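You operate a simulated robot arm through the tools that you are given. There is no shell and no other tool. Be economical: measure what you need, move in short steps, check, and stop when the job is done.

Carry out the task below with a simulated robot arm. There is one attempt and no reset: what you move stays moved.

Task
Take the brass washer and leave it on the top of the black cart. Put the blue filter on the top of the orange stand. Fetch the green brush and set it on top of the white box. Take the blue sensor and leave it on top of the insulator on the top shelf of the trolley. Put the can that says "pump oil" from the top of the black cart on the yellow sight glass and the can labelled "grease" on the middle shelf of the black cart. Take the brass nut from the middle shelf of the black cart and put it on top of the pink block there. Take the green tag that says "ready" from the middle shelf of the black cart and leave it on the top of the black cart. Take the green pad and put it on the bottom shelf of the black cart. Fetch the large green ring and set it on the left shelf of the board. Fetch the orange program card and set it on the top of the tool cart. Press the number one key three times. Put the filter that says "odour" from the lower pump shelf on the middle shelf of the red cart. Any order will do. Set down upright: blue filter, can, green tag, filter.

The check looks at the end state, three seconds after you hand in, the way a careful person would. Anything else that was tipped, shoved, dropped, spilled or broken makes it a failure.

Robot
A 7-joint arm with a two-finger gripper on a trunk, on a base that drives. Base frame: it is fixed to the floor where the robot stands at the start and does not move with it; the origin is under the middle of the robot, x ahead of it, y to its left, z up. Readings come in mm, rad, newtons and seconds.
With the tool pointing down near the work surface it reaches from about 140 to 520 mm from the robot's upright axis, wherever it stands. Its first joint turns from -2.897 to 2.897 rad. Places, roughly: blue filter (6x6x10 cm) [9100, 0, 200]; blue sensor (3x3x9 cm) [-4000, -700, 1000]; bottom shelf of the black cart [-4000, -900, 200]; brass nut (4x3x2 cm) [-3800, -800, 600]; brass washer (4x4x2 cm) [700, 0, 600]; filter [-500, -2500, 500]; green brush (10x3x5 cm) [9700, 300, 200]; green can, red can, yellow can [-3750, -750, 1000]; green pad (6x5x3 cm) [-3700, -700, 600]; green tag [-3750, -1000, 500]; insulator (5x5x4 cm) [-5800, -1700, 700]; large green ring (6x6x2 cm) [500, -100, 600]; left shelf of the board (44x25 cm) [2920, -3720, 440]; middle shelf of the black cart [-4000, -900, 600]; middle shelf of the red cart [700, -200, 500]; number one key [1600, 600, 1000]; orange program card [1500, 250, 1000]; pink block (4x4x5 cm) [-4100, -1100, 600]; top of the black cart [-4000, -900, 1000]; top of the orange stand [8800, 4200, 800]; top of the tool cart [4100, 3500, 800]; white box (26x18x5 cm) [11200, 3200, 900]; yellow sight glass (9x9x2 cm) [-3700, -700, 1000]. Payload 2.94 kg.
The TCP is the grasp point between the finger pads, 30 mm short of the fingertips. In the tool frame z runs along the fingers and y along their closing line. The gripper opens to 138 mm. The gripper's body begins 109 mm behind the TCP.
Orientation is that of the tool frame in the base frame, as a unit quaternion [x, y, z, w]. With the fingers straight down and closing along the base's y, the tool's x points along the base's -x, its y along +y and its z along -z.

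Tools
- The arm moves only by the tool step_arm. Its argument "plan" is a list of rows, each a list of 7 numbers: the turn, a rotation vector about the base's x, y, z in rad, then the shift along the base's x, y, z in mm, then the opening in per cent of the stroke, from 0 (shut) to 100 (fully open). In form: [[rx, ry, rz, x, y, z, claw], ...]. A call has 1 to 8 rows; each row shifts and turns the commanded pose from where the row before left it. Each row takes 0.2 s and may step no farther than 50 mm and 0.15 rad from the row before; otherwise, or with a gripper value out of range, the whole call is refused. Where a pose cannot be reached the arm comes as near as it can. A force on the tool above 40 N (or 10 N above the force at the start of the call, whichever is more), or a blocked arm, ends the call early, and 0.2 s more pass. Each finger halts on what it meets, pressing with about 29 N; the grip force reading is that of the motor and also rises with nothing between the fingers. The clock runs only during rows and for 0.2 s after the last one: add rows that do not move to give the fingers time. It gives the time, the measured TCP pose, the force on the tool (base axes), the opening and the grip force at its end, in the units of the frame above (readings bear some noise), with the torque about the TCP (base axes, N m) and any sound that the robot's microphone picked up.
- Cameras (640 x 400 px; columns grow to the right, rows downward): "scene" is now at [-16.3, 104.3, 1306.8]; the picture's right is [-0.41, -0.91, 0.00], its down [-0.74, 0.34, -0.58] and it looks along [0.53, -0.24, -0.81] (base axes); focal length 270 px, centre (320, 200). "wrist" rides on the gripper at [71, 19, -146] in the tool frame; the picture's right is [-0.26, 0.97, 0.00], its down [-0.85, -0.23, -0.48] and it looks along [-0.46, -0.12, 0.88] (tool axes); focal length 280 px, centre (320, 200). There is no depth. A picture from a camera that has moved, and an enlarged one, comes with that camera's place and axes in the base frame and with its lens.
- snapshot(camera): a new picture of that camera. It takes no simulated time.
- move_column(by): slides the trunk up (or, below 0, down) by that many mm; the arm and the scene camera ride with it, the base frame stays. It gives what a move gives, with no picture.
- base_move(legs): drives the robot by 1 to 6 legs, each [ahead, left, turn to the left] in mm, mm and rad, along the robot's own axes; the way and the turn of a leg run together, so that a leg with both is an arc; at most 1500 mm and 3.142 rad a leg. The arm and the cameras ride along, it lands a little off, and it stops where it bumps. It gives what a move gives.
- head_to(pan, tilt): turns the head with the scene camera to pan (to the left, within 1.501 rad either way) and tilt (down, from -0.506 to 1.204), counted from straight ahead of the robot. It gives what a move gives.
- zoom(camera, box): a new picture of the part [left, top, right, bottom] of that camera's present view, enlarged. It takes no simulated time.
- sign_off(): hands the job in; it is judged then, once.

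Work in short steps. Places have to be worked out from the pictures, the camera data and where the tool is seen: move nearer, look again, correct. Check each grasp and each placing, and mend what went wrong. You have 577 turns and 360 pictures in all, those below and enlarged ones among them. Open the gripper and draw the arm clear of the work before you hand the job in, unless the task says otherwise; then end with one line.

The tools are called after ">>>" as a command line: name --pt "numbers of a row" for each row, then --argument value for the rest, lists and objects as JSON in quotes. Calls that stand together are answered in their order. step_arm: Moves the arm, as the interface text tells. Its arguments: {"type":"object","properties":{"plan":{"type":"array"}},"required":["plan"]} The other tools are called the same way: move_column (by) slides the trunk up or down; base_move (legs) drives the base; head_to (pan, tilt) turns the head that bears the scene camera; snapshot (camera) takes a picture; zoom (camera, box) takes an enlarged picture of a part of a camera's view; sign_off () hands the job in.

At the start:

```text
clock: 0.0
position: [580.2, 110.3, 814.8]
orientation: [-0.001, 1.0, -0.001, 0.0]
force: [0.2, 0.2, -0.1]
moment: [-0.01, 0.02, 0.01]
opening: 138.2
finger_force: 0.1
trunk travel left (down, up): [-175.0, 279.0]
robot x, y, heading: [-1.2, -1.8, -0.002]
head pan, tilt: [-0.424, 0.953]
```

scene: 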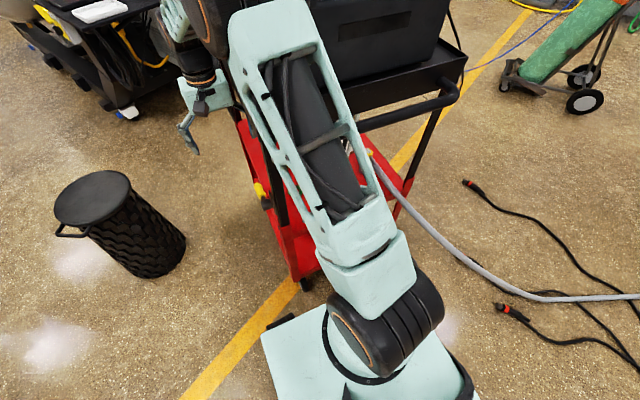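
wrist: 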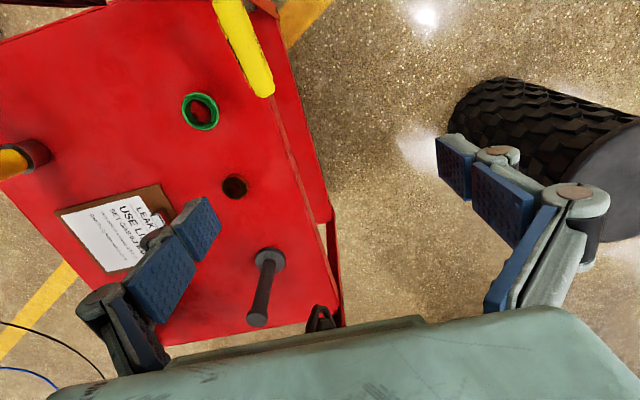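

I start by looking closer at the wrist view of the red cart's shelf, and looking ahead with the head.

>>> zoom --camera "wrist" --box '[40, 60, 360, 340]'

>>> head_to --pan 0.3 --tilt 0.5

>>> snapshot --camera "scene"

```text
1.43 times, centred on (200, 200) of wrist
camera zoom: at [508.0, 130.9, 961.3], right [0.26, 0.97, 0.0], down [0.85, -0.23, 0.48], along [0.46, -0.12, -0.88], focal length 401 px, centre (491, 200)
```

zoom: 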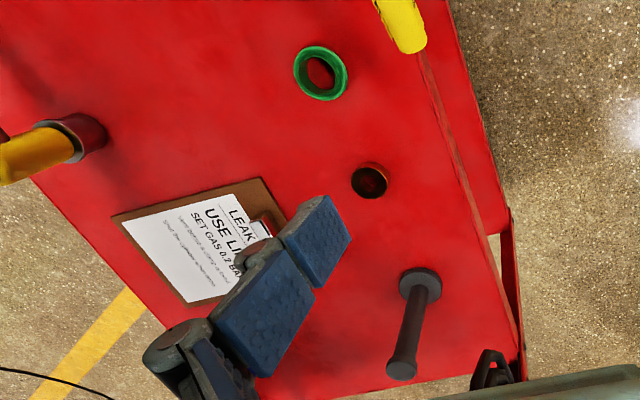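

```text
clock: 1.1
position: [579.9, 109.6, 814.2]
orientation: [0.0, 1.0, -0.001, 0.001]
force: [0.2, -0.2, 0.2]
moment: [0.0, 0.01, -0.01]
opening: 138.2
finger_force: 0.1
trunk travel left (down, up): [-175.0, 279.0]
robot x, y, heading: [-1.7, 2.0, -0.003]
head pan, tilt: [0.3, 0.499]
```

```text
356 pictures are left
camera scene: at [4.5, 161.0, 1344.5], right [0.29, -0.96, 0.0], down [-0.46, -0.14, -0.88], along [0.84, 0.26, -0.48], focal length 270 px, centre (320, 200)
```

scene: 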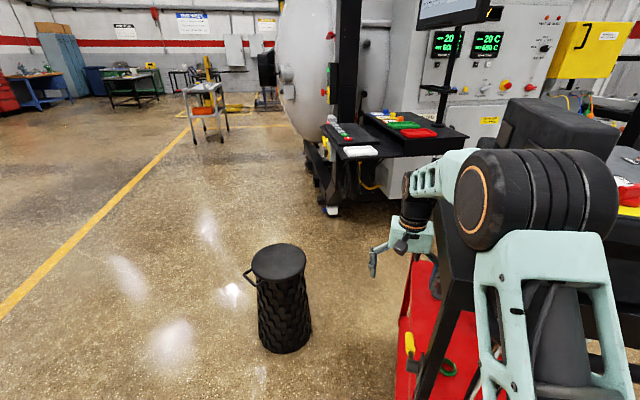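

The red shelf is below the gripper; I need to see the cart's upper structure, so I look to the right.

>>> head_to --pan -0.35 --tilt 0.6

>>> snapshot --camera "scene"

>>> head_to --pan -1.2 --tilt 0.4

>>> snapshot --camera "scene"

```text
clock: 2.1
position: [579.3, 109.6, 814.9]
orientation: [0.0, 1.0, 0.0, 0.0]
force: [0.3, 0.3, 0.9]
moment: [-0.01, 0.01, -0.03]
opening: 137.8
finger_force: 0.1
trunk travel left (down, up): [-175.0, 279.0]
robot x, y, heading: [-1.9, 0.8, 0.008]
head pan, tilt: [-0.351, 0.6]
```

```text
355 pictures are left
camera scene: at [0.6, 103.9, 1335.5], right [-0.34, -0.94, 0.0], down [-0.53, 0.19, -0.83], along [0.78, -0.28, -0.56], focal length 270 px, centre (320, 200)
```

scene: 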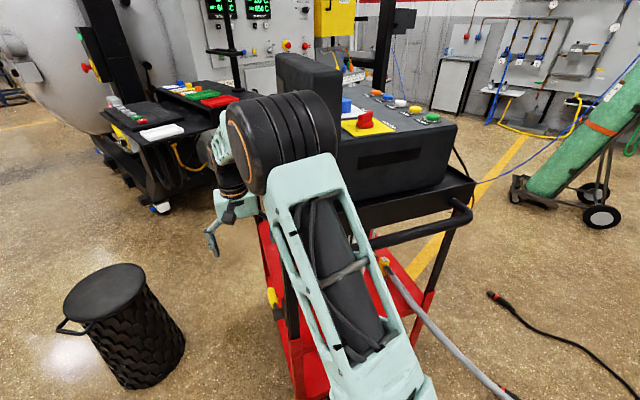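

```text
clock: 3.3
position: [580.0, 111.1, 814.9]
orientation: [-0.001, 1.0, 0.0, 0.001]
force: [-0.2, 0.1, 0.2]
moment: [0.0, 0.0, 0.0]
opening: 138.1
finger_force: 0.1
trunk travel left (down, up): [-175.0, 279.0]
robot x, y, heading: [0.9, 1.8, -0.006]
head pan, tilt: [-1.201, 0.4]
```

```text
354 pictures are left
camera scene: at [-48.8, 47.9, 1353.7], right [-0.93, -0.36, 0.0], down [-0.14, 0.36, -0.92], along [0.33, -0.86, -0.39], focal length 270 px, centre (320, 200)
```

scene: 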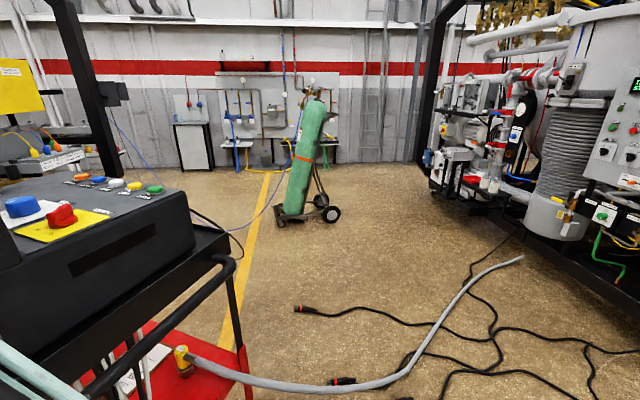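

The shelf items seem to be underneath or beside the cart's upper tray, which the arm hides. I back off to the left for a clean view of the cart.

>>> base_move --legs '[[-200, 500, 0]]'

>>> head_to --pan -0.7 --tilt 0.6

>>> snapshot --camera "scene"

```text
clock: 8.1
position: [388.9, 600.5, 815.2]
orientation: [0.003, 1.0, 0.001, 0.0]
force: [0.1, 0.5, -0.6]
moment: [0.02, 0.0, 0.01]
opening: 138.1
finger_force: 0.0
trunk travel left (down, up): [-175.0, 279.0]
robot x, y, heading: [-192.1, 490.5, -0.005]
head pan, tilt: [-1.201, 0.4]
```

```text
clock: 9.1
position: [389.4, 599.9, 814.8]
orientation: [0.004, 1.0, 0.0, -0.001]
force: [-0.5, 0.2, 0.9]
moment: [0.01, 0.02, -0.01]
opening: 138.0
finger_force: 0.1
trunk travel left (down, up): [-175.0, 279.0]
robot x, y, heading: [-189.3, 493.0, -0.013]
head pan, tilt: [-0.7, 0.6]
```

```text
353 pictures are left
camera scene: at [-206.0, 570.4, 1335.5], right [-0.65, -0.76, 0.0], down [-0.43, 0.37, -0.83], along [0.63, -0.54, -0.56], focal length 270 px, centre (320, 200)
```

scene: 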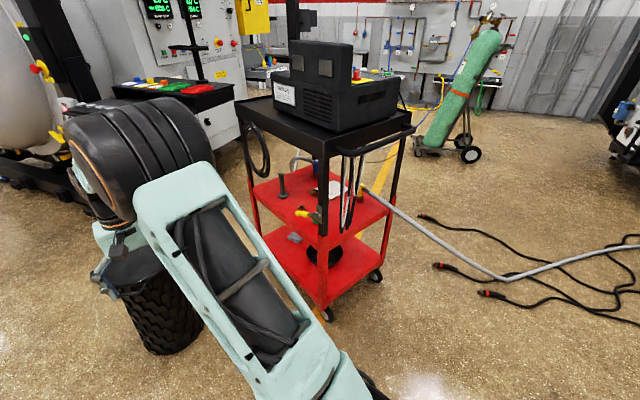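

The tray does cover the middle shelf, so grasps there must come from the side. Zooming to see the gap.

>>> zoom --camera "scene" --box '[220, 80, 440, 330]'

```text
1.60 times, centred on (330, 205) of scene
camera zoom: at [-206.0, 570.4, 1335.5], right [-0.65, -0.76, 0.0], down [-0.43, 0.37, -0.83], along [0.63, -0.54, -0.56], focal length 432 px, centre (304, 192)
```

zoom: 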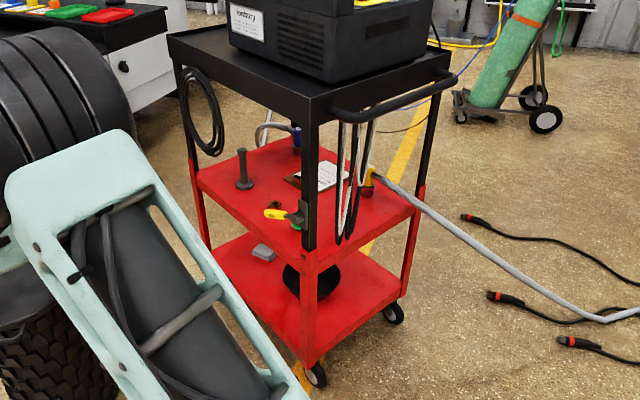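

The cart spans about x 412–1043, y 0 to −410, with tray top ≈1000 and shelf ≈510–570. I'll face it from its left side (heading −π/2), keeping clear of the bin near (850, 650).

>>> base_move --legs '[[0, 0, -1.565], [-250, 590, 0]]'

>>> head_to --pan 0.3 --tilt 0.8

>>> snapshot --camera "scene"

>>> snapshot --camera "wrist"

```text
clock: 18.5
position: [516.8, 183.9, 814.8]
orientation: [0.701, 0.714, 0.0, 0.0]
force: [-0.3, 0.6, -0.4]
moment: [-0.03, -0.02, 0.02]
opening: 138.4
finger_force: 0.1
trunk travel left (down, up): [-175.0, 279.0]
robot x, y, heading: [399.0, 762.1, -1.555]
head pan, tilt: [-0.7, 0.6]
```

```text
clock: 19.7
position: [515.9, 183.9, 815.2]
orientation: [0.701, 0.713, 0.0, 0.0]
force: [0.2, 0.9, 0.4]
moment: [-0.03, 0.01, -0.02]
opening: 138.0
finger_force: 0.0
trunk travel left (down, up): [-175.0, 279.0]
robot x, y, heading: [396.5, 761.7, -1.553]
head pan, tilt: [0.3, 0.799]
```

```text
351 pictures are left
camera scene: at [552.4, 766.0, 1318.6], right [-0.95, -0.31, 0.0], down [-0.22, 0.68, -0.7], along [0.22, -0.66, -0.72], focal length 270 px, centre (320, 200)
```

scene: 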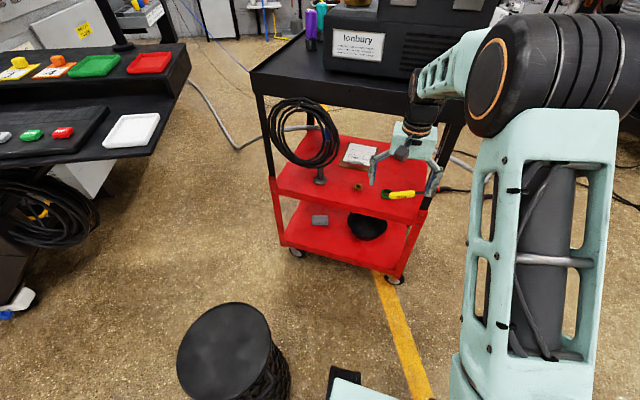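

```text
350 pictures are left
camera wrist: at [534.5, 255.9, 961.3], right [0.97, -0.24, 0.0], down [-0.22, -0.85, 0.48], along [-0.12, -0.46, -0.88], focal length 280 px, centre (320, 200)
```

wrist: 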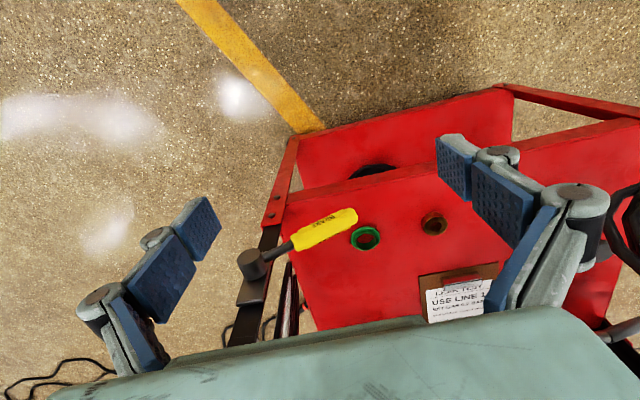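

Triangulating both wrist views: ring ≈ (539, −56, 547), washer ≈ (666, −61, 543), shelf ≈ 535, yellow valve lever near (517, 65, 652). I'll tilt the tool forward about 50° and lower the trunk for a side grasp of the washer.

>>> step_arm --pt "-0.15 0 0 0 0 0 100" --pt "-0.15 0 0 0 0 0 100" --pt "-0.15 0 0 0 0 0 100" --pt "-0.15 0 0 0 0 0 100" --pt "-0.15 0 0 0 0 0 100" --pt "-0.15 0 0 0 0 0 100"

>>> move_column --by -170

>>> base_move --legs '[[0, 80, 0]]'

>>> snapshot --camera "wrist"

```text
clock: 21.1
position: [516.0, 184.1, 815.8]
orientation: [0.63, 0.642, -0.31, 0.306]
force: [-0.3, 0.0, 0.2]
moment: [0.01, -0.01, 0.02]
opening: 137.9
finger_force: 0.1
trunk travel left (down, up): [-175.0, 279.0]
robot x, y, heading: [396.8, 760.8, -1.556]
head pan, tilt: [0.3, 0.799]
```

```text
clock: 23.1
position: [516.5, 184.1, 646.0]
orientation: [0.631, 0.642, -0.311, 0.305]
force: [0.3, 0.4, 0.7]
moment: [-0.03, -0.04, 0.0]
opening: 138.1
finger_force: 0.0
trunk travel left (down, up): [-5.0, 449.0]
robot x, y, heading: [397.6, 762.0, -1.553]
head pan, tilt: [0.3, 0.799]
```

```text
clock: 24.4
position: [592.1, 184.8, 646.7]
orientation: [0.631, 0.642, -0.31, 0.306]
force: [-0.1, -0.5, 0.5]
moment: [-0.03, 0.02, 0.03]
opening: 138.0
finger_force: 0.1
trunk travel left (down, up): [-5.0, 449.0]
robot x, y, heading: [476.0, 762.1, -1.548]
head pan, tilt: [0.3, 0.799]
```

```text
349 pictures are left
camera wrist: at [610.1, 344.9, 680.9], right [0.97, -0.15, 0.19], down [-0.22, -0.16, 0.96], along [-0.12, -0.98, -0.19], focal length 280 px, centre (320, 200)
```

wrist: 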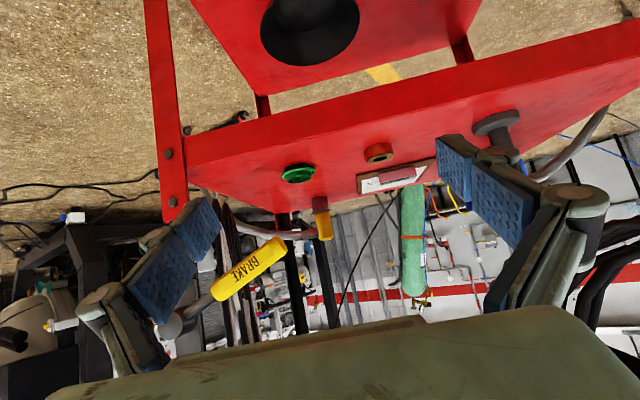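

Zooming the wrist view to measure shelf surface and washer.

>>> zoom --camera "wrist" --box '[180, 90, 460, 265]'

```text
2.29 times, centred on (320, 178) of wrist
camera zoom: at [610.1, 344.9, 680.9], right [0.97, -0.15, 0.19], down [-0.22, -0.16, 0.96], along [-0.12, -0.98, -0.19], focal length 641 px, centre (320, 251)
```

zoom: 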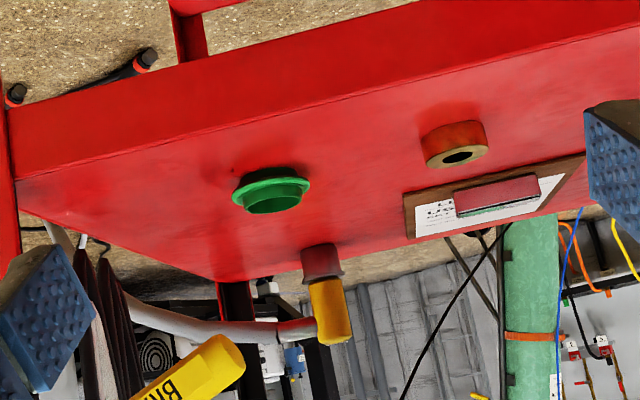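

Washer ≈ (663, −61), shelf ≈ 540–545, shelf edge at y ≈ 16. I tilt further (≈1.3 rad from vertical) for better pad coverage and line up in x and z before driving in.

>>> step_arm --pt "-0.14 0 0 24 0 -12 65" --pt "-0.13 0 0 24 0 -12 65" --pt "-0.13 0 0 23 0 -12 65" --pt "0 0 0 0 0 -12 65" --pt "0 0 0 0 0 -12 65"

>>> base_move --legs '[[170, 0, -0.02]]'

>>> snapshot --camera "wrist"

```text
clock: 25.6
position: [663.6, 184.1, 586.9]
orientation: [0.557, 0.568, -0.432, 0.425]
force: [-0.7, -0.4, 0.5]
moment: [-0.02, 0.02, -0.03]
opening: 89.7
finger_force: 0.0
trunk travel left (down, up): [-5.0, 449.0]
robot x, y, heading: [472.0, 760.4, -1.548]
head pan, tilt: [0.3, 0.799]
```

```text
clock: 26.5
position: [662.6, 162.7, 585.7]
orientation: [0.558, 0.568, -0.431, 0.425]
force: [0.2, 0.2, -0.1]
moment: [-0.02, -0.02, 0.0]
opening: 89.6
finger_force: 0.0
trunk travel left (down, up): [-5.0, 449.0]
robot x, y, heading: [473.4, 740.6, -1.552]
head pan, tilt: [0.3, 0.799]
stopped in leg 1: the robot was blocked; the commanded pose is now the measured one
```

```text
347 pictures are left
camera wrist: at [680.3, 322.9, 556.8], right [0.97, -0.07, 0.24], down [-0.22, 0.23, 0.95], along [-0.12, -0.97, 0.21], focal length 280 px, centre (320, 200)
```

wrist: 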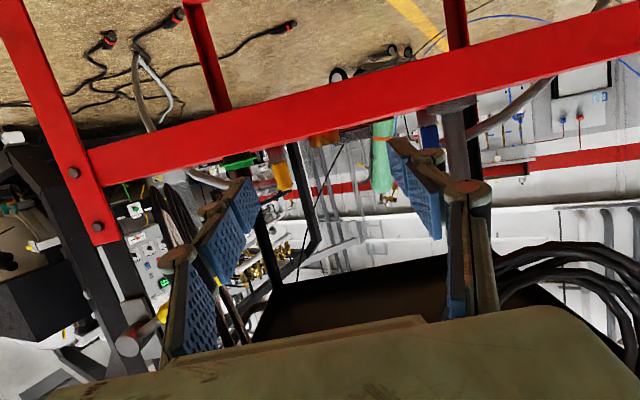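

The base was blocked almost at once; I check whether it touches the bin.

>>> head_to --pan 0.6 --tilt 1.15

>>> snapshot --camera "scene"

```text
clock: 27.3
position: [662.6, 162.2, 586.0]
orientation: [0.558, 0.568, -0.431, 0.424]
force: [-0.4, -1.0, 0.4]
moment: [-0.02, 0.01, -0.02]
opening: 89.9
finger_force: 0.1
trunk travel left (down, up): [-5.0, 449.0]
robot x, y, heading: [471.6, 742.5, -1.552]
head pan, tilt: [0.6, 1.15]
```

```text
346 pictures are left
camera scene: at [638.3, 773.2, 1123.8], right [-0.82, -0.58, 0.0], down [-0.53, 0.75, -0.41], along [0.24, -0.33, -0.91], focal length 270 px, centre (320, 200)
```

scene: 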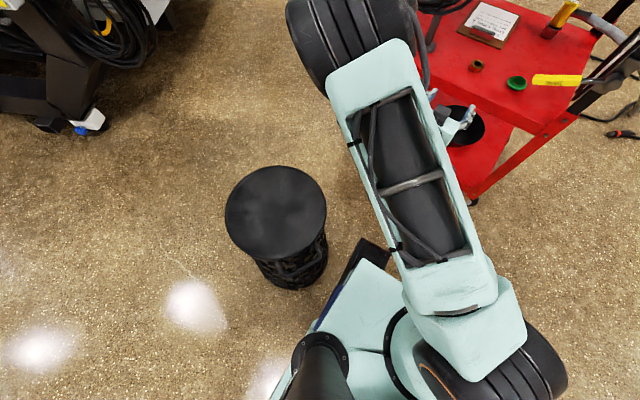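

The base's left bumper is right beside the bin. I back off, shift right (−x) by 130 mm and then advance past it.

>>> base_move --legs '[[-40, 0, 0], [0, -140, 0], [180, 0, 0]]'

>>> snapshot --camera "scene"

```text
clock: 30.8
position: [527.7, 22.1, 585.9]
orientation: [0.558, 0.568, -0.432, 0.424]
force: [-0.7, -0.2, 0.1]
moment: [-0.01, 0.02, -0.03]
opening: 89.7
finger_force: 0.1
trunk travel left (down, up): [-5.0, 449.0]
robot x, y, heading: [335.8, 604.4, -1.558]
head pan, tilt: [0.6, 1.15]
```

```text
345 pictures are left
camera scene: at [502.9, 633.5, 1123.7], right [-0.82, -0.58, 0.0], down [-0.53, 0.74, -0.41], along [0.24, -0.33, -0.91], focal length 270 px, centre (320, 200)
```

scene: 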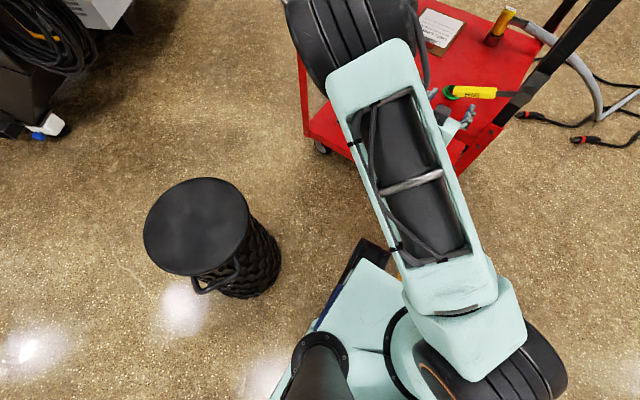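

Past the bin now, and the gripper is almost aligned with the green ring, so I take the ring first. Wrist view to align.

>>> snapshot --camera "wrist"

```text
344 pictures are left
camera wrist: at [545.0, 183.2, 556.9], right [0.97, -0.07, 0.24], down [-0.22, 0.23, 0.95], along [-0.12, -0.97, 0.21], focal length 280 px, centre (320, 200)
```

wrist: 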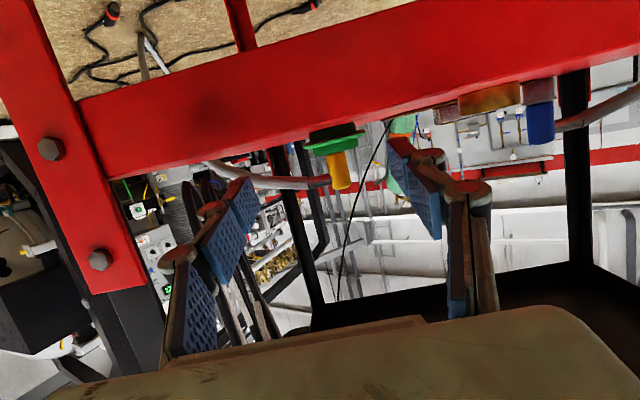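

Ring ≈ (539, −50), shelf ≈ 550. I lower to 574, align x, and slide in.

>>> step_arm --pt "0 0 0 11 0 -6 65" --pt "0 0 0 0 -20 -6 65" --pt "0 0 0 0 -22 0 65" --pt "0 0 0 0 -22 0 65"

>>> snapshot --camera "wrist"

```text
clock: 31.8
position: [537.4, -40.3, 573.0]
orientation: [0.558, 0.568, -0.431, 0.425]
force: [-0.2, 1.6, -1.2]
moment: [-0.36, -0.04, 0.01]
opening: 89.8
finger_force: 0.0
trunk travel left (down, up): [-5.0, 449.0]
robot x, y, heading: [337.5, 599.6, -1.556]
head pan, tilt: [0.6, 1.15]
```

```text
343 pictures are left
camera wrist: at [556.2, 119.8, 543.9], right [0.97, -0.07, 0.24], down [-0.22, 0.23, 0.95], along [-0.12, -0.97, 0.21], focal length 280 px, centre (320, 200)
```

wrist: 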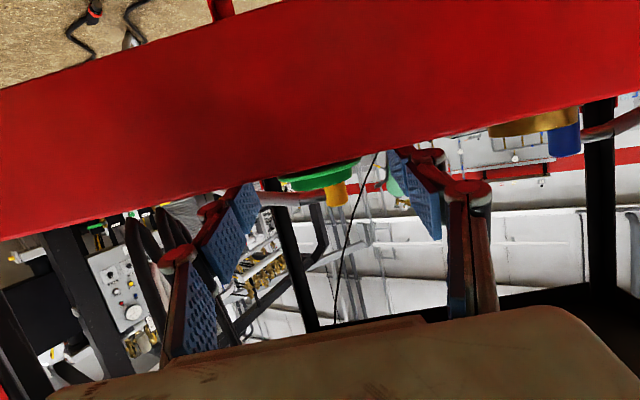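

In position with only slight contact; closing on the ring.

>>> step_arm --pt "0 0 0 0 0 0 35" --pt "0 0 0 0 0 0 20" --pt "0 0 0 0 0 0 20" --pt "0 0 0 0 0 0 20"

```text
clock: 32.8
position: [538.1, -39.9, 573.2]
orientation: [0.558, 0.567, -0.432, 0.424]
force: [1.9, 0.0, -1.8]
moment: [-0.27, 0.01, -0.04]
opening: 49.4
finger_force: 28.6
trunk travel left (down, up): [-5.0, 449.0]
robot x, y, heading: [336.2, 602.4, -1.557]
head pan, tilt: [0.6, 1.15]
```

Gripped at 49 mm (chord or neck of the ring). Lift slightly and draw out.

>>> step_arm --pt "0 0 0 0 0 10 20" --pt "0 0 0 0 0 10 20" --pt "0 0 0 0 25 2 20" --pt "0 0 0 0 40 0 20" --pt "0 0 0 0 40 0 20"

>>> snapshot --camera "wrist"

```text
clock: 34.0
position: [538.5, 61.4, 599.7]
orientation: [0.558, 0.567, -0.433, 0.424]
force: [0.5, -1.2, 0.3]
moment: [-0.03, 0.0, 0.03]
opening: 48.7
finger_force: 28.5
trunk travel left (down, up): [-5.0, 449.0]
robot x, y, heading: [337.5, 598.4, -1.55]
head pan, tilt: [0.6, 1.15]
```

```text
342 pictures are left
camera wrist: at [556.8, 222.0, 569.7], right [0.97, -0.07, 0.24], down [-0.21, 0.23, 0.95], along [-0.12, -0.97, 0.21], focal length 280 px, centre (320, 200)
```

wrist: 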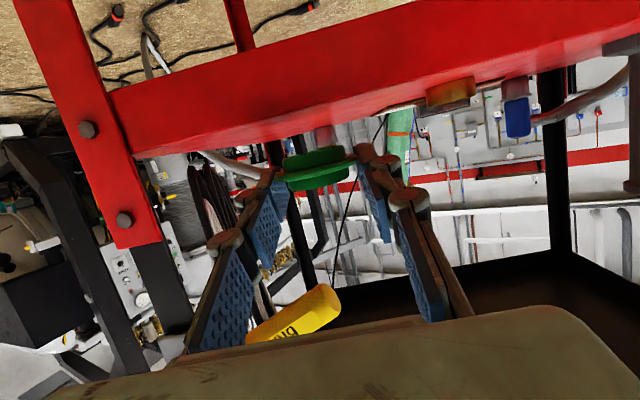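

The ring is held. I back out, then raise and pull the arm in for driving.

>>> base_move --legs '[[-330, -100, 0]]'

>>> move_column --by 170

>>> step_arm --pt "0 0 0 -30 40 20 20" --pt "0 0 0 -30 40 20 20" --pt "0 0 0 -30 40 20 20" --pt "0 0 0 -30 40 20 20" --pt "0 0 0 -30 40 0 20"

>>> head_to --pan 0.3 --tilt 0.35

>>> snapshot --camera "scene"

>>> head_to --pan -0.9 --tilt 0.35

>>> snapshot --camera "scene"

```text
clock: 36.2
position: [434.1, 399.7, 598.5]
orientation: [0.559, 0.566, -0.433, 0.423]
force: [0.0, 0.3, 0.8]
moment: [0.01, -0.04, -0.02]
opening: 48.3
finger_force: 28.9
trunk travel left (down, up): [-5.0, 449.0]
robot x, y, heading: [232.7, 940.3, -1.559]
head pan, tilt: [0.6, 1.15]
```

```text
clock: 38.2
position: [432.9, 399.6, 769.0]
orientation: [0.56, 0.567, -0.433, 0.423]
force: [0.7, -0.1, -0.2]
moment: [0.0, 0.0, -0.02]
opening: 48.5
finger_force: 29.2
trunk travel left (down, up): [-175.0, 279.0]
robot x, y, heading: [234.7, 940.3, -1.558]
head pan, tilt: [0.6, 1.15]
```

```text
refused: row 1 steps farther than a row can; nothing moved
```

```text
clock: 39.3
position: [433.8, 400.3, 768.1]
orientation: [0.559, 0.567, -0.433, 0.424]
force: [-0.3, 0.0, 0.5]
moment: [0.0, -0.02, -0.04]
opening: 48.4
finger_force: 28.9
trunk travel left (down, up): [-175.0, 279.0]
robot x, y, heading: [232.3, 939.6, -1.557]
head pan, tilt: [0.3, 0.351]
```

```text
341 pictures are left
camera scene: at [393.7, 932.6, 1358.1], right [-0.95, -0.31, 0.0], down [-0.11, 0.33, -0.94], along [0.29, -0.89, -0.34], focal length 270 px, centre (320, 200)
```

scene: 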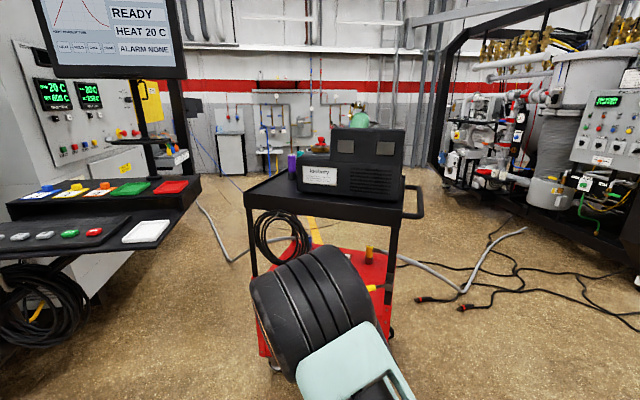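

```text
clock: 40.7
position: [433.2, 400.1, 769.2]
orientation: [0.559, 0.566, -0.433, 0.424]
force: [-0.3, -0.3, -0.4]
moment: [0.01, 0.02, 0.01]
opening: 48.7
finger_force: 29.3
trunk travel left (down, up): [-175.0, 279.0]
robot x, y, heading: [234.5, 941.9, -1.556]
head pan, tilt: [-0.901, 0.351]
```

```text
340 pictures are left
camera scene: at [292.9, 962.4, 1358.2], right [-0.63, 0.78, 0.0], down [0.27, 0.22, -0.94], along [-0.73, -0.59, -0.34], focal length 270 px, centre (320, 200)
```

scene: 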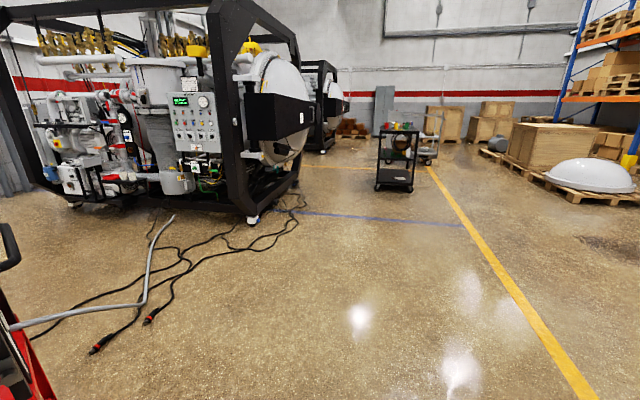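

The board seems to be on the back wall beyond the gas cylinder; the route goes west around the red cart, over the floor cables. I pull the arm in a little first.

>>> step_arm --pt "0 0 0 -25 30 20 20" --pt "0 0 0 -25 30 20 20" --pt "0 0 0 -25 30 20 20" --pt "0 0 0 -25 20 20 20" --pt "0 0 0 -25 10 20 20"

>>> base_move --legs '[[0, -600, 0], [1200, 0, 0]]'

>>> head_to --pan 0.4 --tilt 0.45

>>> snapshot --camera "scene"

```text
clock: 41.9
position: [380.4, 427.1, 840.4]
orientation: [0.559, 0.566, -0.433, 0.423]
force: [-0.3, 0.1, -0.1]
moment: [0.01, -0.02, -0.01]
opening: 48.5
finger_force: 29.1
out of reach, approached as far as the arm can: row 2, 3, 4, 5
trunk travel left (down, up): [-175.0, 279.0]
robot x, y, heading: [234.7, 938.5, -1.561]
head pan, tilt: [-0.901, 0.351]
```

```text
clock: 53.2
position: [-168.9, -765.7, 840.7]
orientation: [0.554, 0.573, -0.428, 0.427]
force: [0.5, 0.0, -0.8]
moment: [0.0, 0.01, 0.01]
opening: 49.3
finger_force: 28.9
trunk travel left (down, up): [-175.0, 279.0]
robot x, y, heading: [-327.4, -256.4, -1.536]
head pan, tilt: [-0.901, 0.351]
```

```text
clock: 54.7
position: [-167.8, -766.4, 840.2]
orientation: [0.553, 0.573, -0.428, 0.428]
force: [0.4, 0.2, -0.5]
moment: [0.0, 0.0, -0.02]
opening: 49.4
finger_force: 28.6
trunk travel left (down, up): [-175.0, 279.0]
robot x, y, heading: [-327.3, -256.5, -1.536]
head pan, tilt: [0.4, 0.45]
```

```text
339 pictures are left
camera scene: at [-158.4, -256.3, 1349.0], right [-0.91, -0.42, 0.0], down [-0.18, 0.39, -0.9], along [0.38, -0.82, -0.44], focal length 270 px, centre (320, 200)
```

scene: 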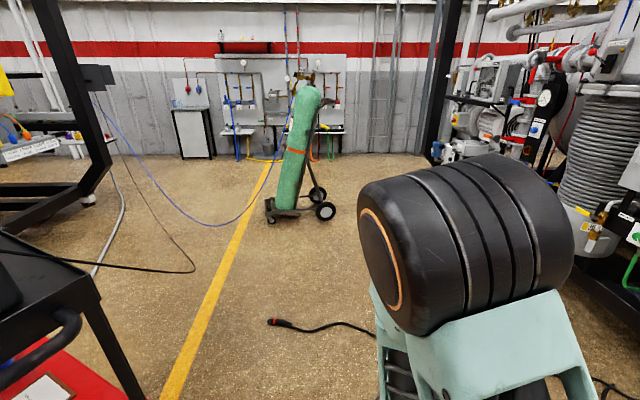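

Board's left shelf found near (2916, −3720, 431). I'll pass west of the cylinder trolley (≈x 750–1200, y −2250…−2700), then look again.

>>> base_move --legs '[[700, 0, 0], [800, 550, -0.03]]'

>>> snapshot --camera "scene"

```text
clock: 63.5
position: [400.9, -2271.7, 840.1]
orientation: [0.563, 0.564, -0.435, 0.42]
force: [-0.3, -0.7, 0.1]
moment: [0.01, -0.02, 0.0]
opening: 49.6
finger_force: 28.6
trunk travel left (down, up): [-175.0, 279.0]
robot x, y, heading: [264.0, -1756.8, -1.565]
head pan, tilt: [0.4, 0.45]
```

```text
338 pictures are left
camera scene: at [428.4, -1761.5, 1349.0], right [-0.92, -0.39, 0.0], down [-0.17, 0.4, -0.9], along [0.35, -0.83, -0.44], focal length 270 px, centre (320, 200)
```

scene: 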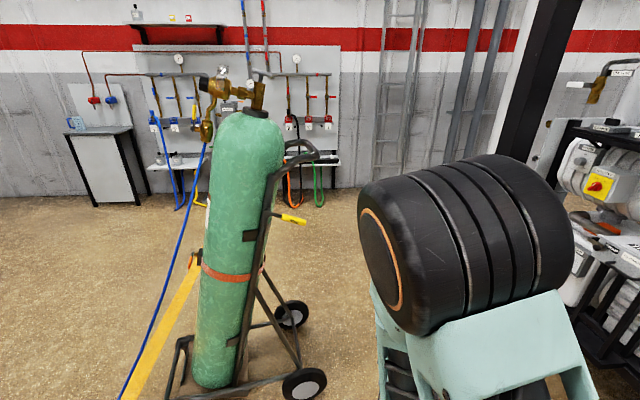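

No snags on the cables. The trolley's west edge is near x 740; I go past it along x ≈ 270 to y ≈ −3050, then east toward the board.

>>> base_move --legs '[[1250, 0, 0], [0, 1400, 0], [0, 1250, 0]]'

>>> head_to --pan 0.0 --tilt 0.7

>>> snapshot --camera "scene"

>>> snapshot --camera "wrist"

```text
clock: 75.2
position: [933.1, -3534.3, 840.9]
orientation: [0.564, 0.562, -0.436, 0.419]
force: [0.6, -0.3, 0.4]
moment: [-0.02, -0.01, -0.04]
opening: 49.5
finger_force: 28.6
trunk travel left (down, up): [-175.0, 279.0]
robot x, y, heading: [797.5, -3022.1, -1.573]
head pan, tilt: [0.4, 0.45]
stopped in leg 2: the robot was blocked; the commanded pose is now the measured one
```

```text
clock: 76.0
position: [932.4, -3535.3, 841.1]
orientation: [0.564, 0.562, -0.436, 0.42]
force: [-0.4, -0.8, 0.1]
moment: [0.01, 0.02, 0.02]
opening: 49.5
finger_force: 28.9
trunk travel left (down, up): [-175.0, 279.0]
robot x, y, heading: [793.4, -3015.5, -1.571]
head pan, tilt: [0.0, 0.7]
```

```text
337 pictures are left
camera scene: at [927.1, -3025.7, 1326.9], right [-1.0, 0.0, 0.0], down [0.0, 0.64, -0.77], along [0.0, -0.77, -0.64], focal length 270 px, centre (320, 200)
```

scene: 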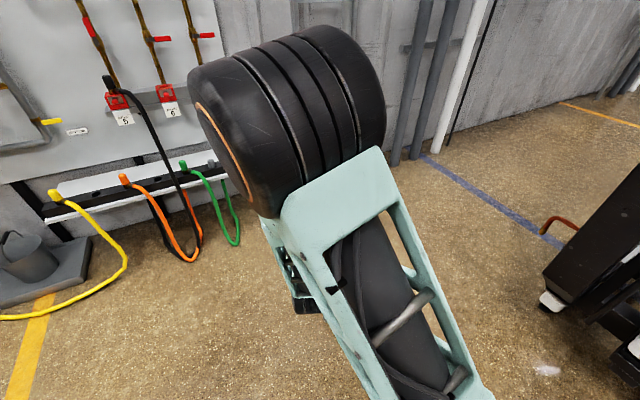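

```text
336 pictures are left
camera wrist: at [954.2, -3374.8, 811.2], right [0.97, -0.09, 0.24], down [-0.21, 0.23, 0.95], along [-0.14, -0.97, 0.21], focal length 280 px, centre (320, 200)
```

wrist: 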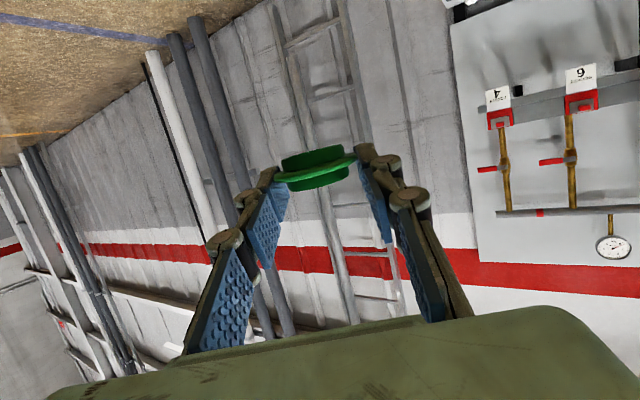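

Blocked, likely by the trolley's wheel beside the robot's rear. Check to the left.

>>> head_to --pan 1.5 --tilt 0.7

>>> snapshot --camera "scene"

```text
clock: 77.6
position: [933.4, -3534.8, 839.4]
orientation: [0.564, 0.563, -0.435, 0.419]
force: [-0.1, 0.6, -0.2]
moment: [0.01, 0.0, 0.01]
opening: 49.3
finger_force: 29.1
trunk travel left (down, up): [-175.0, 279.0]
robot x, y, heading: [795.3, -3019.9, -1.576]
head pan, tilt: [1.499, 0.7]
```

```text
335 pictures are left
camera scene: at [1012.0, -2947.1, 1326.8], right [-0.08, -1.0, 0.0], down [-0.64, 0.05, -0.76], along [0.76, -0.06, -0.64], focal length 270 px, centre (320, 200)
```

scene: 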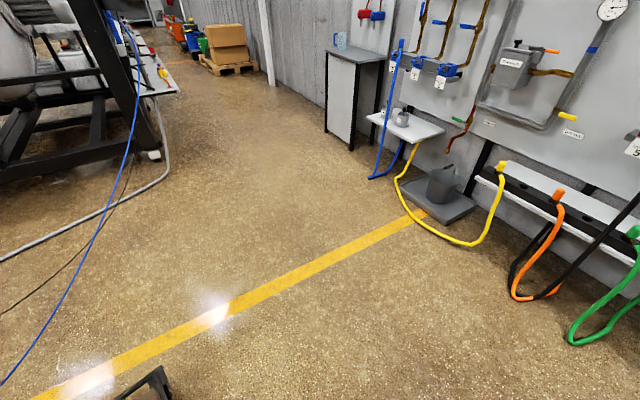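

The robot's rear corner met the trolley's wheel. I draw the arm back a bit, step away, then pass farther south.

>>> step_arm --pt "0.15 0 0 0 30 0 20" --pt "0.15 0 0 0 30 0 20" --pt "0.15 0 0 0 30 0 20" --pt "0 0 0 0 30 0 20" --pt "0 0 0 0 30 0 20"

>>> base_move --legs '[[20, -40, 0]]'

>>> snapshot --camera "scene"

```text
clock: 78.8
position: [974.5, -3431.0, 853.5]
orientation: [0.643, 0.646, -0.299, 0.283]
force: [0.5, -0.2, -1.0]
moment: [0.04, -0.02, -0.03]
opening: 49.4
finger_force: 29.1
out of reach, approached as far as the arm can: row 1, 2, 4, 5
trunk travel left (down, up): [-175.0, 279.0]
robot x, y, heading: [798.4, -3018.9, -1.575]
head pan, tilt: [1.499, 0.7]
```

```text
clock: 79.9
position: [933.3, -3450.0, 854.4]
orientation: [0.644, 0.645, -0.299, 0.282]
force: [0.0, 0.1, 0.5]
moment: [-0.01, -0.04, 0.0]
opening: 49.4
finger_force: 29.3
trunk travel left (down, up): [-175.0, 279.0]
robot x, y, heading: [751.7, -3039.0, -1.57]
head pan, tilt: [1.499, 0.7]
```

```text
334 pictures are left
camera scene: at [972.1, -2966.9, 1326.8], right [-0.07, -1.0, 0.0], down [-0.64, 0.05, -0.76], along [0.76, -0.06, -0.64], focal length 270 px, centre (320, 200)
```

scene: 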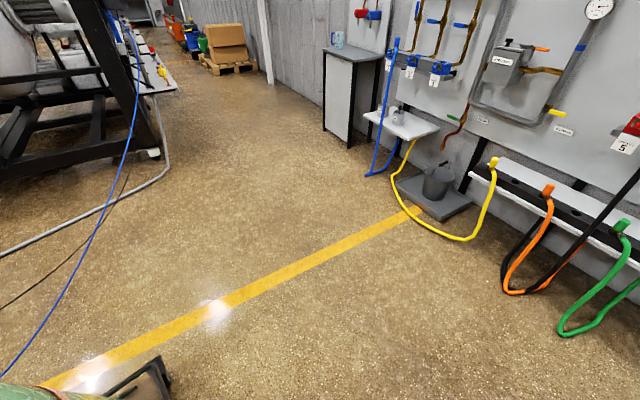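

The wall runs diagonally. I zoom on the left shelf to get its orientation.

>>> zoom --camera "scene" --box '[320, 60, 480, 160]'

```text
4.00 times, centred on (400, 110) of scene
camera zoom: at [972.1, -2966.9, 1326.8], right [-0.07, -1.0, 0.0], down [-0.64, 0.05, -0.76], along [0.76, -0.06, -0.64], focal length 1081 px, centre (0, 560)
```

zoom: 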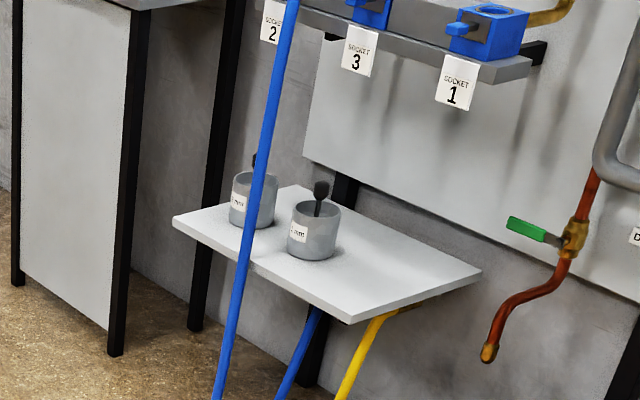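

Shelf normal points about (−0.42, 0.91); the front-right area of it is free (two cups are on the left). I drive around the trolley and face the shelf at heading ≈ −1.14.

>>> base_move --legs '[[100, 0, 0], [0, 1000, 0], [0, 0, 0.427], [250, 600, 0]]'

>>> head_to --pan 0.3 --tilt 0.7

>>> snapshot --camera "scene"

```text
clock: 96.5
position: [2757.6, -3433.3, 853.9]
orientation: [0.498, 0.764, -0.236, 0.337]
force: [-0.2, -0.5, -0.9]
moment: [0.04, 0.02, 0.0]
opening: 49.5
finger_force: 28.6
trunk travel left (down, up): [-175.0, 279.0]
robot x, y, heading: [2430.8, -3125.8, -1.161]
head pan, tilt: [1.499, 0.7]
```

```text
clock: 97.9
position: [2757.2, -3434.8, 855.4]
orientation: [0.5, 0.762, -0.237, 0.337]
force: [0.0, 0.7, -0.4]
moment: [-0.01, 0.01, -0.02]
opening: 49.0
finger_force: 29.1
trunk travel left (down, up): [-175.0, 279.0]
robot x, y, heading: [2426.6, -3126.9, -1.166]
head pan, tilt: [0.3, 0.7]
```

```text
332 pictures are left
camera scene: at [2585.1, -3053.4, 1327.0], right [-0.61, -0.79, 0.0], down [-0.51, 0.39, -0.77], along [0.61, -0.47, -0.64], focal length 270 px, centre (320, 200)
```

scene: 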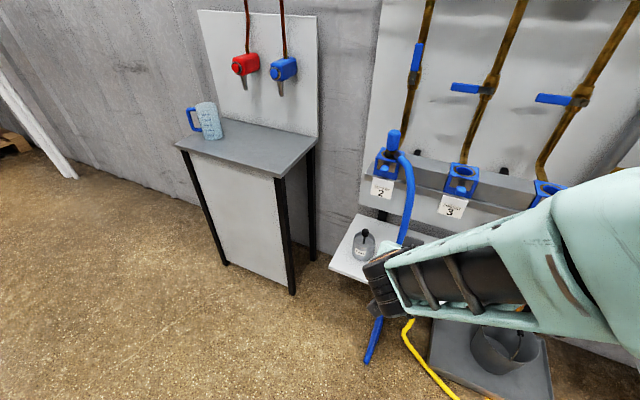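

Shelf height ≈ 420–440, angle ≈ 27°. I turn slightly, approach, and lower the trunk, then look with the wrist camera.

>>> base_move --legs '[[130, -90, 0.05]]'

>>> move_column --by -170

>>> snapshot --camera "wrist"

>>> snapshot --camera "scene"

```text
clock: 99.4
position: [2743.9, -3575.6, 853.6]
orientation: [0.479, 0.776, -0.227, 0.342]
force: [-0.1, 0.0, -0.7]
moment: [-0.02, 0.0, -0.01]
opening: 49.4
finger_force: 29.1
trunk travel left (down, up): [-175.0, 279.0]
robot x, y, heading: [2398.2, -3287.1, -1.114]
head pan, tilt: [0.3, 0.7]
```

```text
clock: 101.3
position: [2744.2, -3574.0, 683.9]
orientation: [0.48, 0.775, -0.227, 0.343]
force: [-0.6, 0.6, -1.4]
moment: [-0.05, 0.04, -0.01]
opening: 49.7
finger_force: 28.8
trunk travel left (down, up): [-5.0, 449.0]
robot x, y, heading: [2401.9, -3288.1, -1.108]
head pan, tilt: [0.3, 0.7]
```

```text
331 pictures are left
camera wrist: at [2693.8, -3425.5, 727.3], right [0.95, 0.27, 0.17], down [-0.1, -0.28, 0.96], along [0.3, -0.92, -0.23], focal length 280 px, centre (320, 200)
```

wrist: 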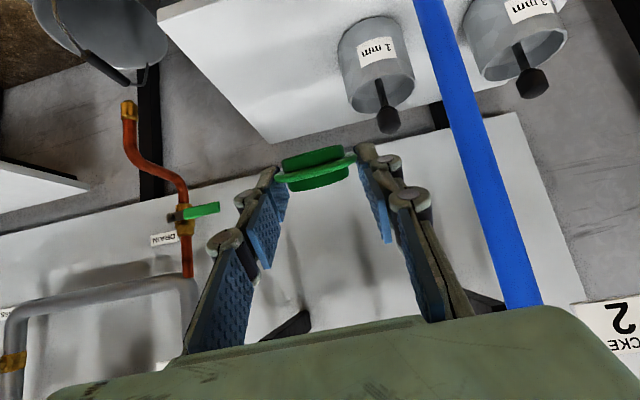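

```text
330 pictures are left
camera scene: at [2553.1, -3204.7, 1157.3], right [-0.57, -0.82, 0.0], down [-0.53, 0.36, -0.77], along [0.63, -0.44, -0.64], focal length 270 px, centre (320, 200)
```

scene: 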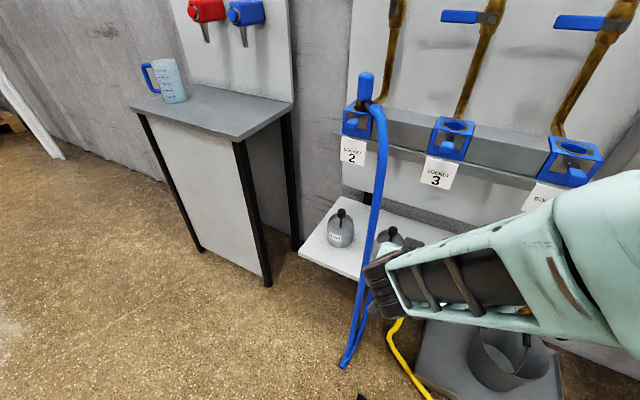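

Free patch is right of the "1 mm" cup: front-right corner ≈ (2639, −3694), back-right ≈ (2792, −4019). I tilt back to the grasp attitude and move above a spot ~55 mm inside the front edge.

>>> step_arm --pt "-0.137 -0.063 0 0 0 -40 20" --pt "-0.137 -0.063 0 0 0 -40 20" --pt "-0.137 -0.063 0 0 0 -40 20" --pt "0 0 0 3 -42 -15 20" --pt "0 0 0 3 -42 -15 20" --pt "0 0 0 3 -42 -15 20"

>>> snapshot --camera "wrist"

```text
clock: 102.7
position: [2782.3, -3707.2, 521.0]
orientation: [0.418, 0.678, -0.333, 0.505]
force: [0.0, -0.1, -0.6]
moment: [-0.01, 0.0, -0.02]
opening: 49.4
finger_force: 29.0
out of reach, approached as far as the arm can: row 1
trunk travel left (down, up): [-5.0, 449.0]
robot x, y, heading: [2401.1, -3287.8, -1.114]
head pan, tilt: [0.3, 0.7]
```

```text
329 pictures are left
camera wrist: at [2730.9, -3554.0, 491.9], right [0.91, 0.35, 0.22], down [-0.28, 0.12, 0.95], along [0.31, -0.93, 0.21], focal length 280 px, centre (320, 200)
```

wrist: 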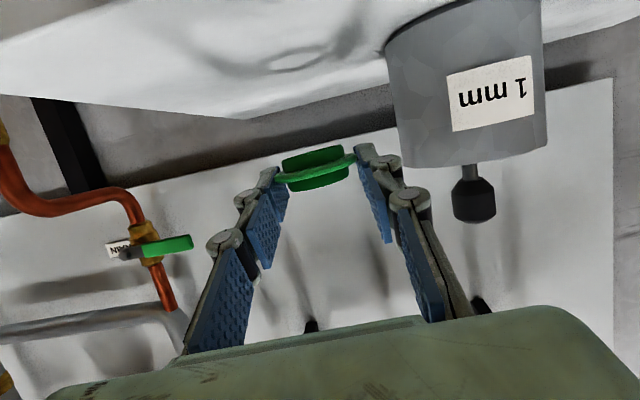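

Shift a bit right away from the cup and lower gradually toward the shelf.

>>> step_arm --pt "0 0 0 -35 -6 0 20" --pt "0 0 0 0 0 -25 20" --pt "0 0 0 0 0 -20 20"

>>> snapshot --camera "wrist"

```text
clock: 103.5
position: [2744.7, -3712.4, 475.2]
orientation: [0.419, 0.677, -0.335, 0.504]
force: [0.1, 0.7, -0.9]
moment: [0.02, 0.0, -0.04]
opening: 49.4
finger_force: 29.0
trunk travel left (down, up): [-5.0, 449.0]
robot x, y, heading: [2402.5, -3286.8, -1.11]
head pan, tilt: [0.3, 0.7]
```

```text
328 pictures are left
camera wrist: at [2694.4, -3560.7, 445.5], right [0.91, 0.35, 0.22], down [-0.28, 0.12, 0.95], along [0.31, -0.93, 0.21], focal length 280 px, centre (320, 200)
```

wrist: 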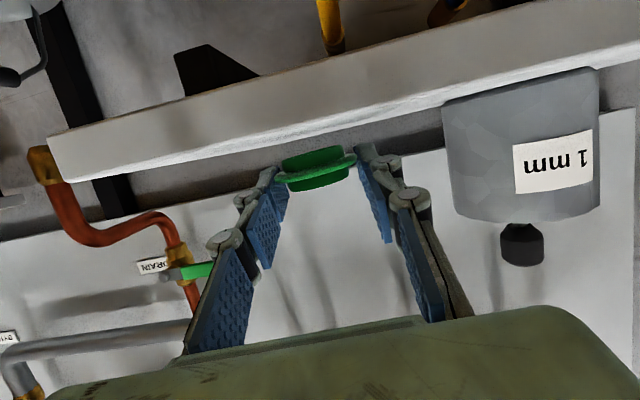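

Shelf top ≈ 446; the ring is ~5 mm above. Lower gently until contact.

>>> step_arm --pt "0 0 0 0 0 -3 20" --pt "0 0 0 0 0 -2 20"

```text
clock: 104.1
position: [2743.8, -3712.4, 469.3]
orientation: [0.419, 0.677, -0.335, 0.504]
force: [0.8, -0.7, -0.2]
moment: [-0.03, 0.01, 0.01]
opening: 49.5
finger_force: 28.7
trunk travel left (down, up): [-5.0, 449.0]
robot x, y, heading: [2401.5, -3285.7, -1.114]
head pan, tilt: [0.3, 0.7]
```

No contact yet; lower a few more millimetres.

>>> step_arm --pt "0 0 0 0 0 -2 20" --pt "0 0 0 0 0 -2 20"

>>> snapshot --camera "wrist"

```text
clock: 104.7
position: [2743.0, -3713.7, 465.7]
orientation: [0.418, 0.677, -0.334, 0.505]
force: [0.5, -0.4, -0.7]
moment: [0.02, 0.01, -0.01]
opening: 49.2
finger_force: 28.9
trunk travel left (down, up): [-5.0, 449.0]
robot x, y, heading: [2399.0, -3286.5, -1.112]
head pan, tilt: [0.3, 0.7]
```

```text
327 pictures are left
camera wrist: at [2692.7, -3560.1, 436.7], right [0.91, 0.35, 0.22], down [-0.28, 0.12, 0.95], along [0.31, -0.93, 0.21], focal length 280 px, centre (320, 200)
```

wrist: 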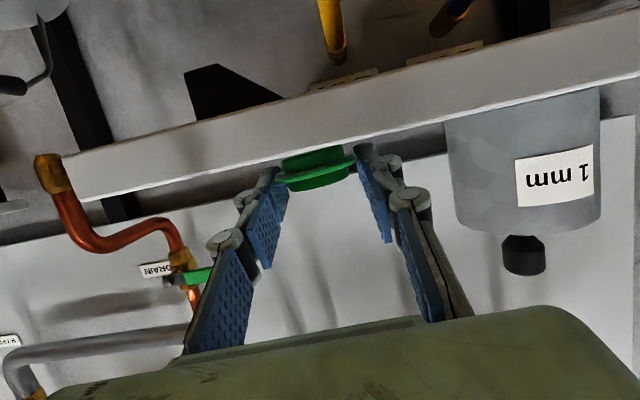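

Nearly there; a couple more millimetres.

>>> step_arm --pt "0 0 0 0 0 -2 20" --pt "0 0 0 0 0 -2 20"

```text
clock: 105.3
position: [2743.7, -3713.9, 463.9]
orientation: [0.418, 0.676, -0.335, 0.505]
force: [0.3, 1.0, 5.3]
moment: [0.05, -0.06, 0.04]
opening: 49.4
finger_force: 29.0
trunk travel left (down, up): [-5.0, 449.0]
robot x, y, heading: [2396.5, -3286.3, -1.112]
head pan, tilt: [0.3, 0.7]
```

Contact (5 N). Release and back off along the tool direction, checking for nothing dragged.

>>> step_arm --pt "0 0 0 0 0 0 40" --pt "0 0 0 0 0 0 62" --pt "0 0 0 0 0 1 62" --pt "0 0 0 -12 27 8 62" --pt "0 0 0 -17 36 10 62" --pt "0 0 0 -17 36 10 62"

>>> snapshot --camera "wrist"

```text
clock: 106.8
position: [2719.6, -3700.2, 541.6]
orientation: [0.402, 0.594, -0.394, 0.574]
force: [0.5, 0.3, -1.1]
moment: [-0.04, -0.02, 0.0]
opening: 85.4
finger_force: 0.0
trunk travel left (down, up): [-5.0, 449.0]
robot x, y, heading: [2401.8, -3286.3, -1.11]
head pan, tilt: [0.3, 0.7]
stopped in row 6: the arm was blocked; the commanded pose is now the measured one
```

```text
326 pictures are left
camera wrist: at [2682.6, -3555.2, 475.4], right [0.9, 0.35, 0.25], down [-0.37, 0.34, 0.86], along [0.21, -0.88, 0.43], focal length 280 px, centre (320, 200)
```

wrist: 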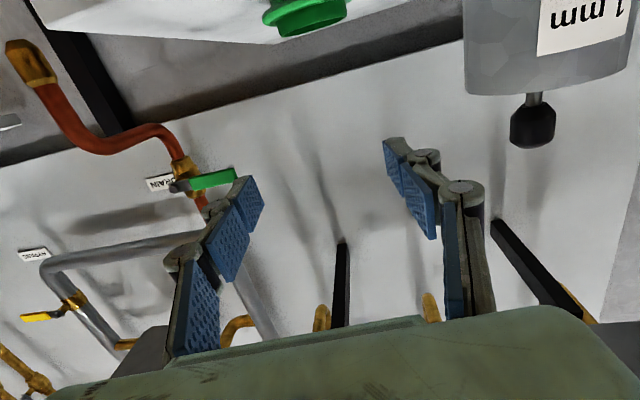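

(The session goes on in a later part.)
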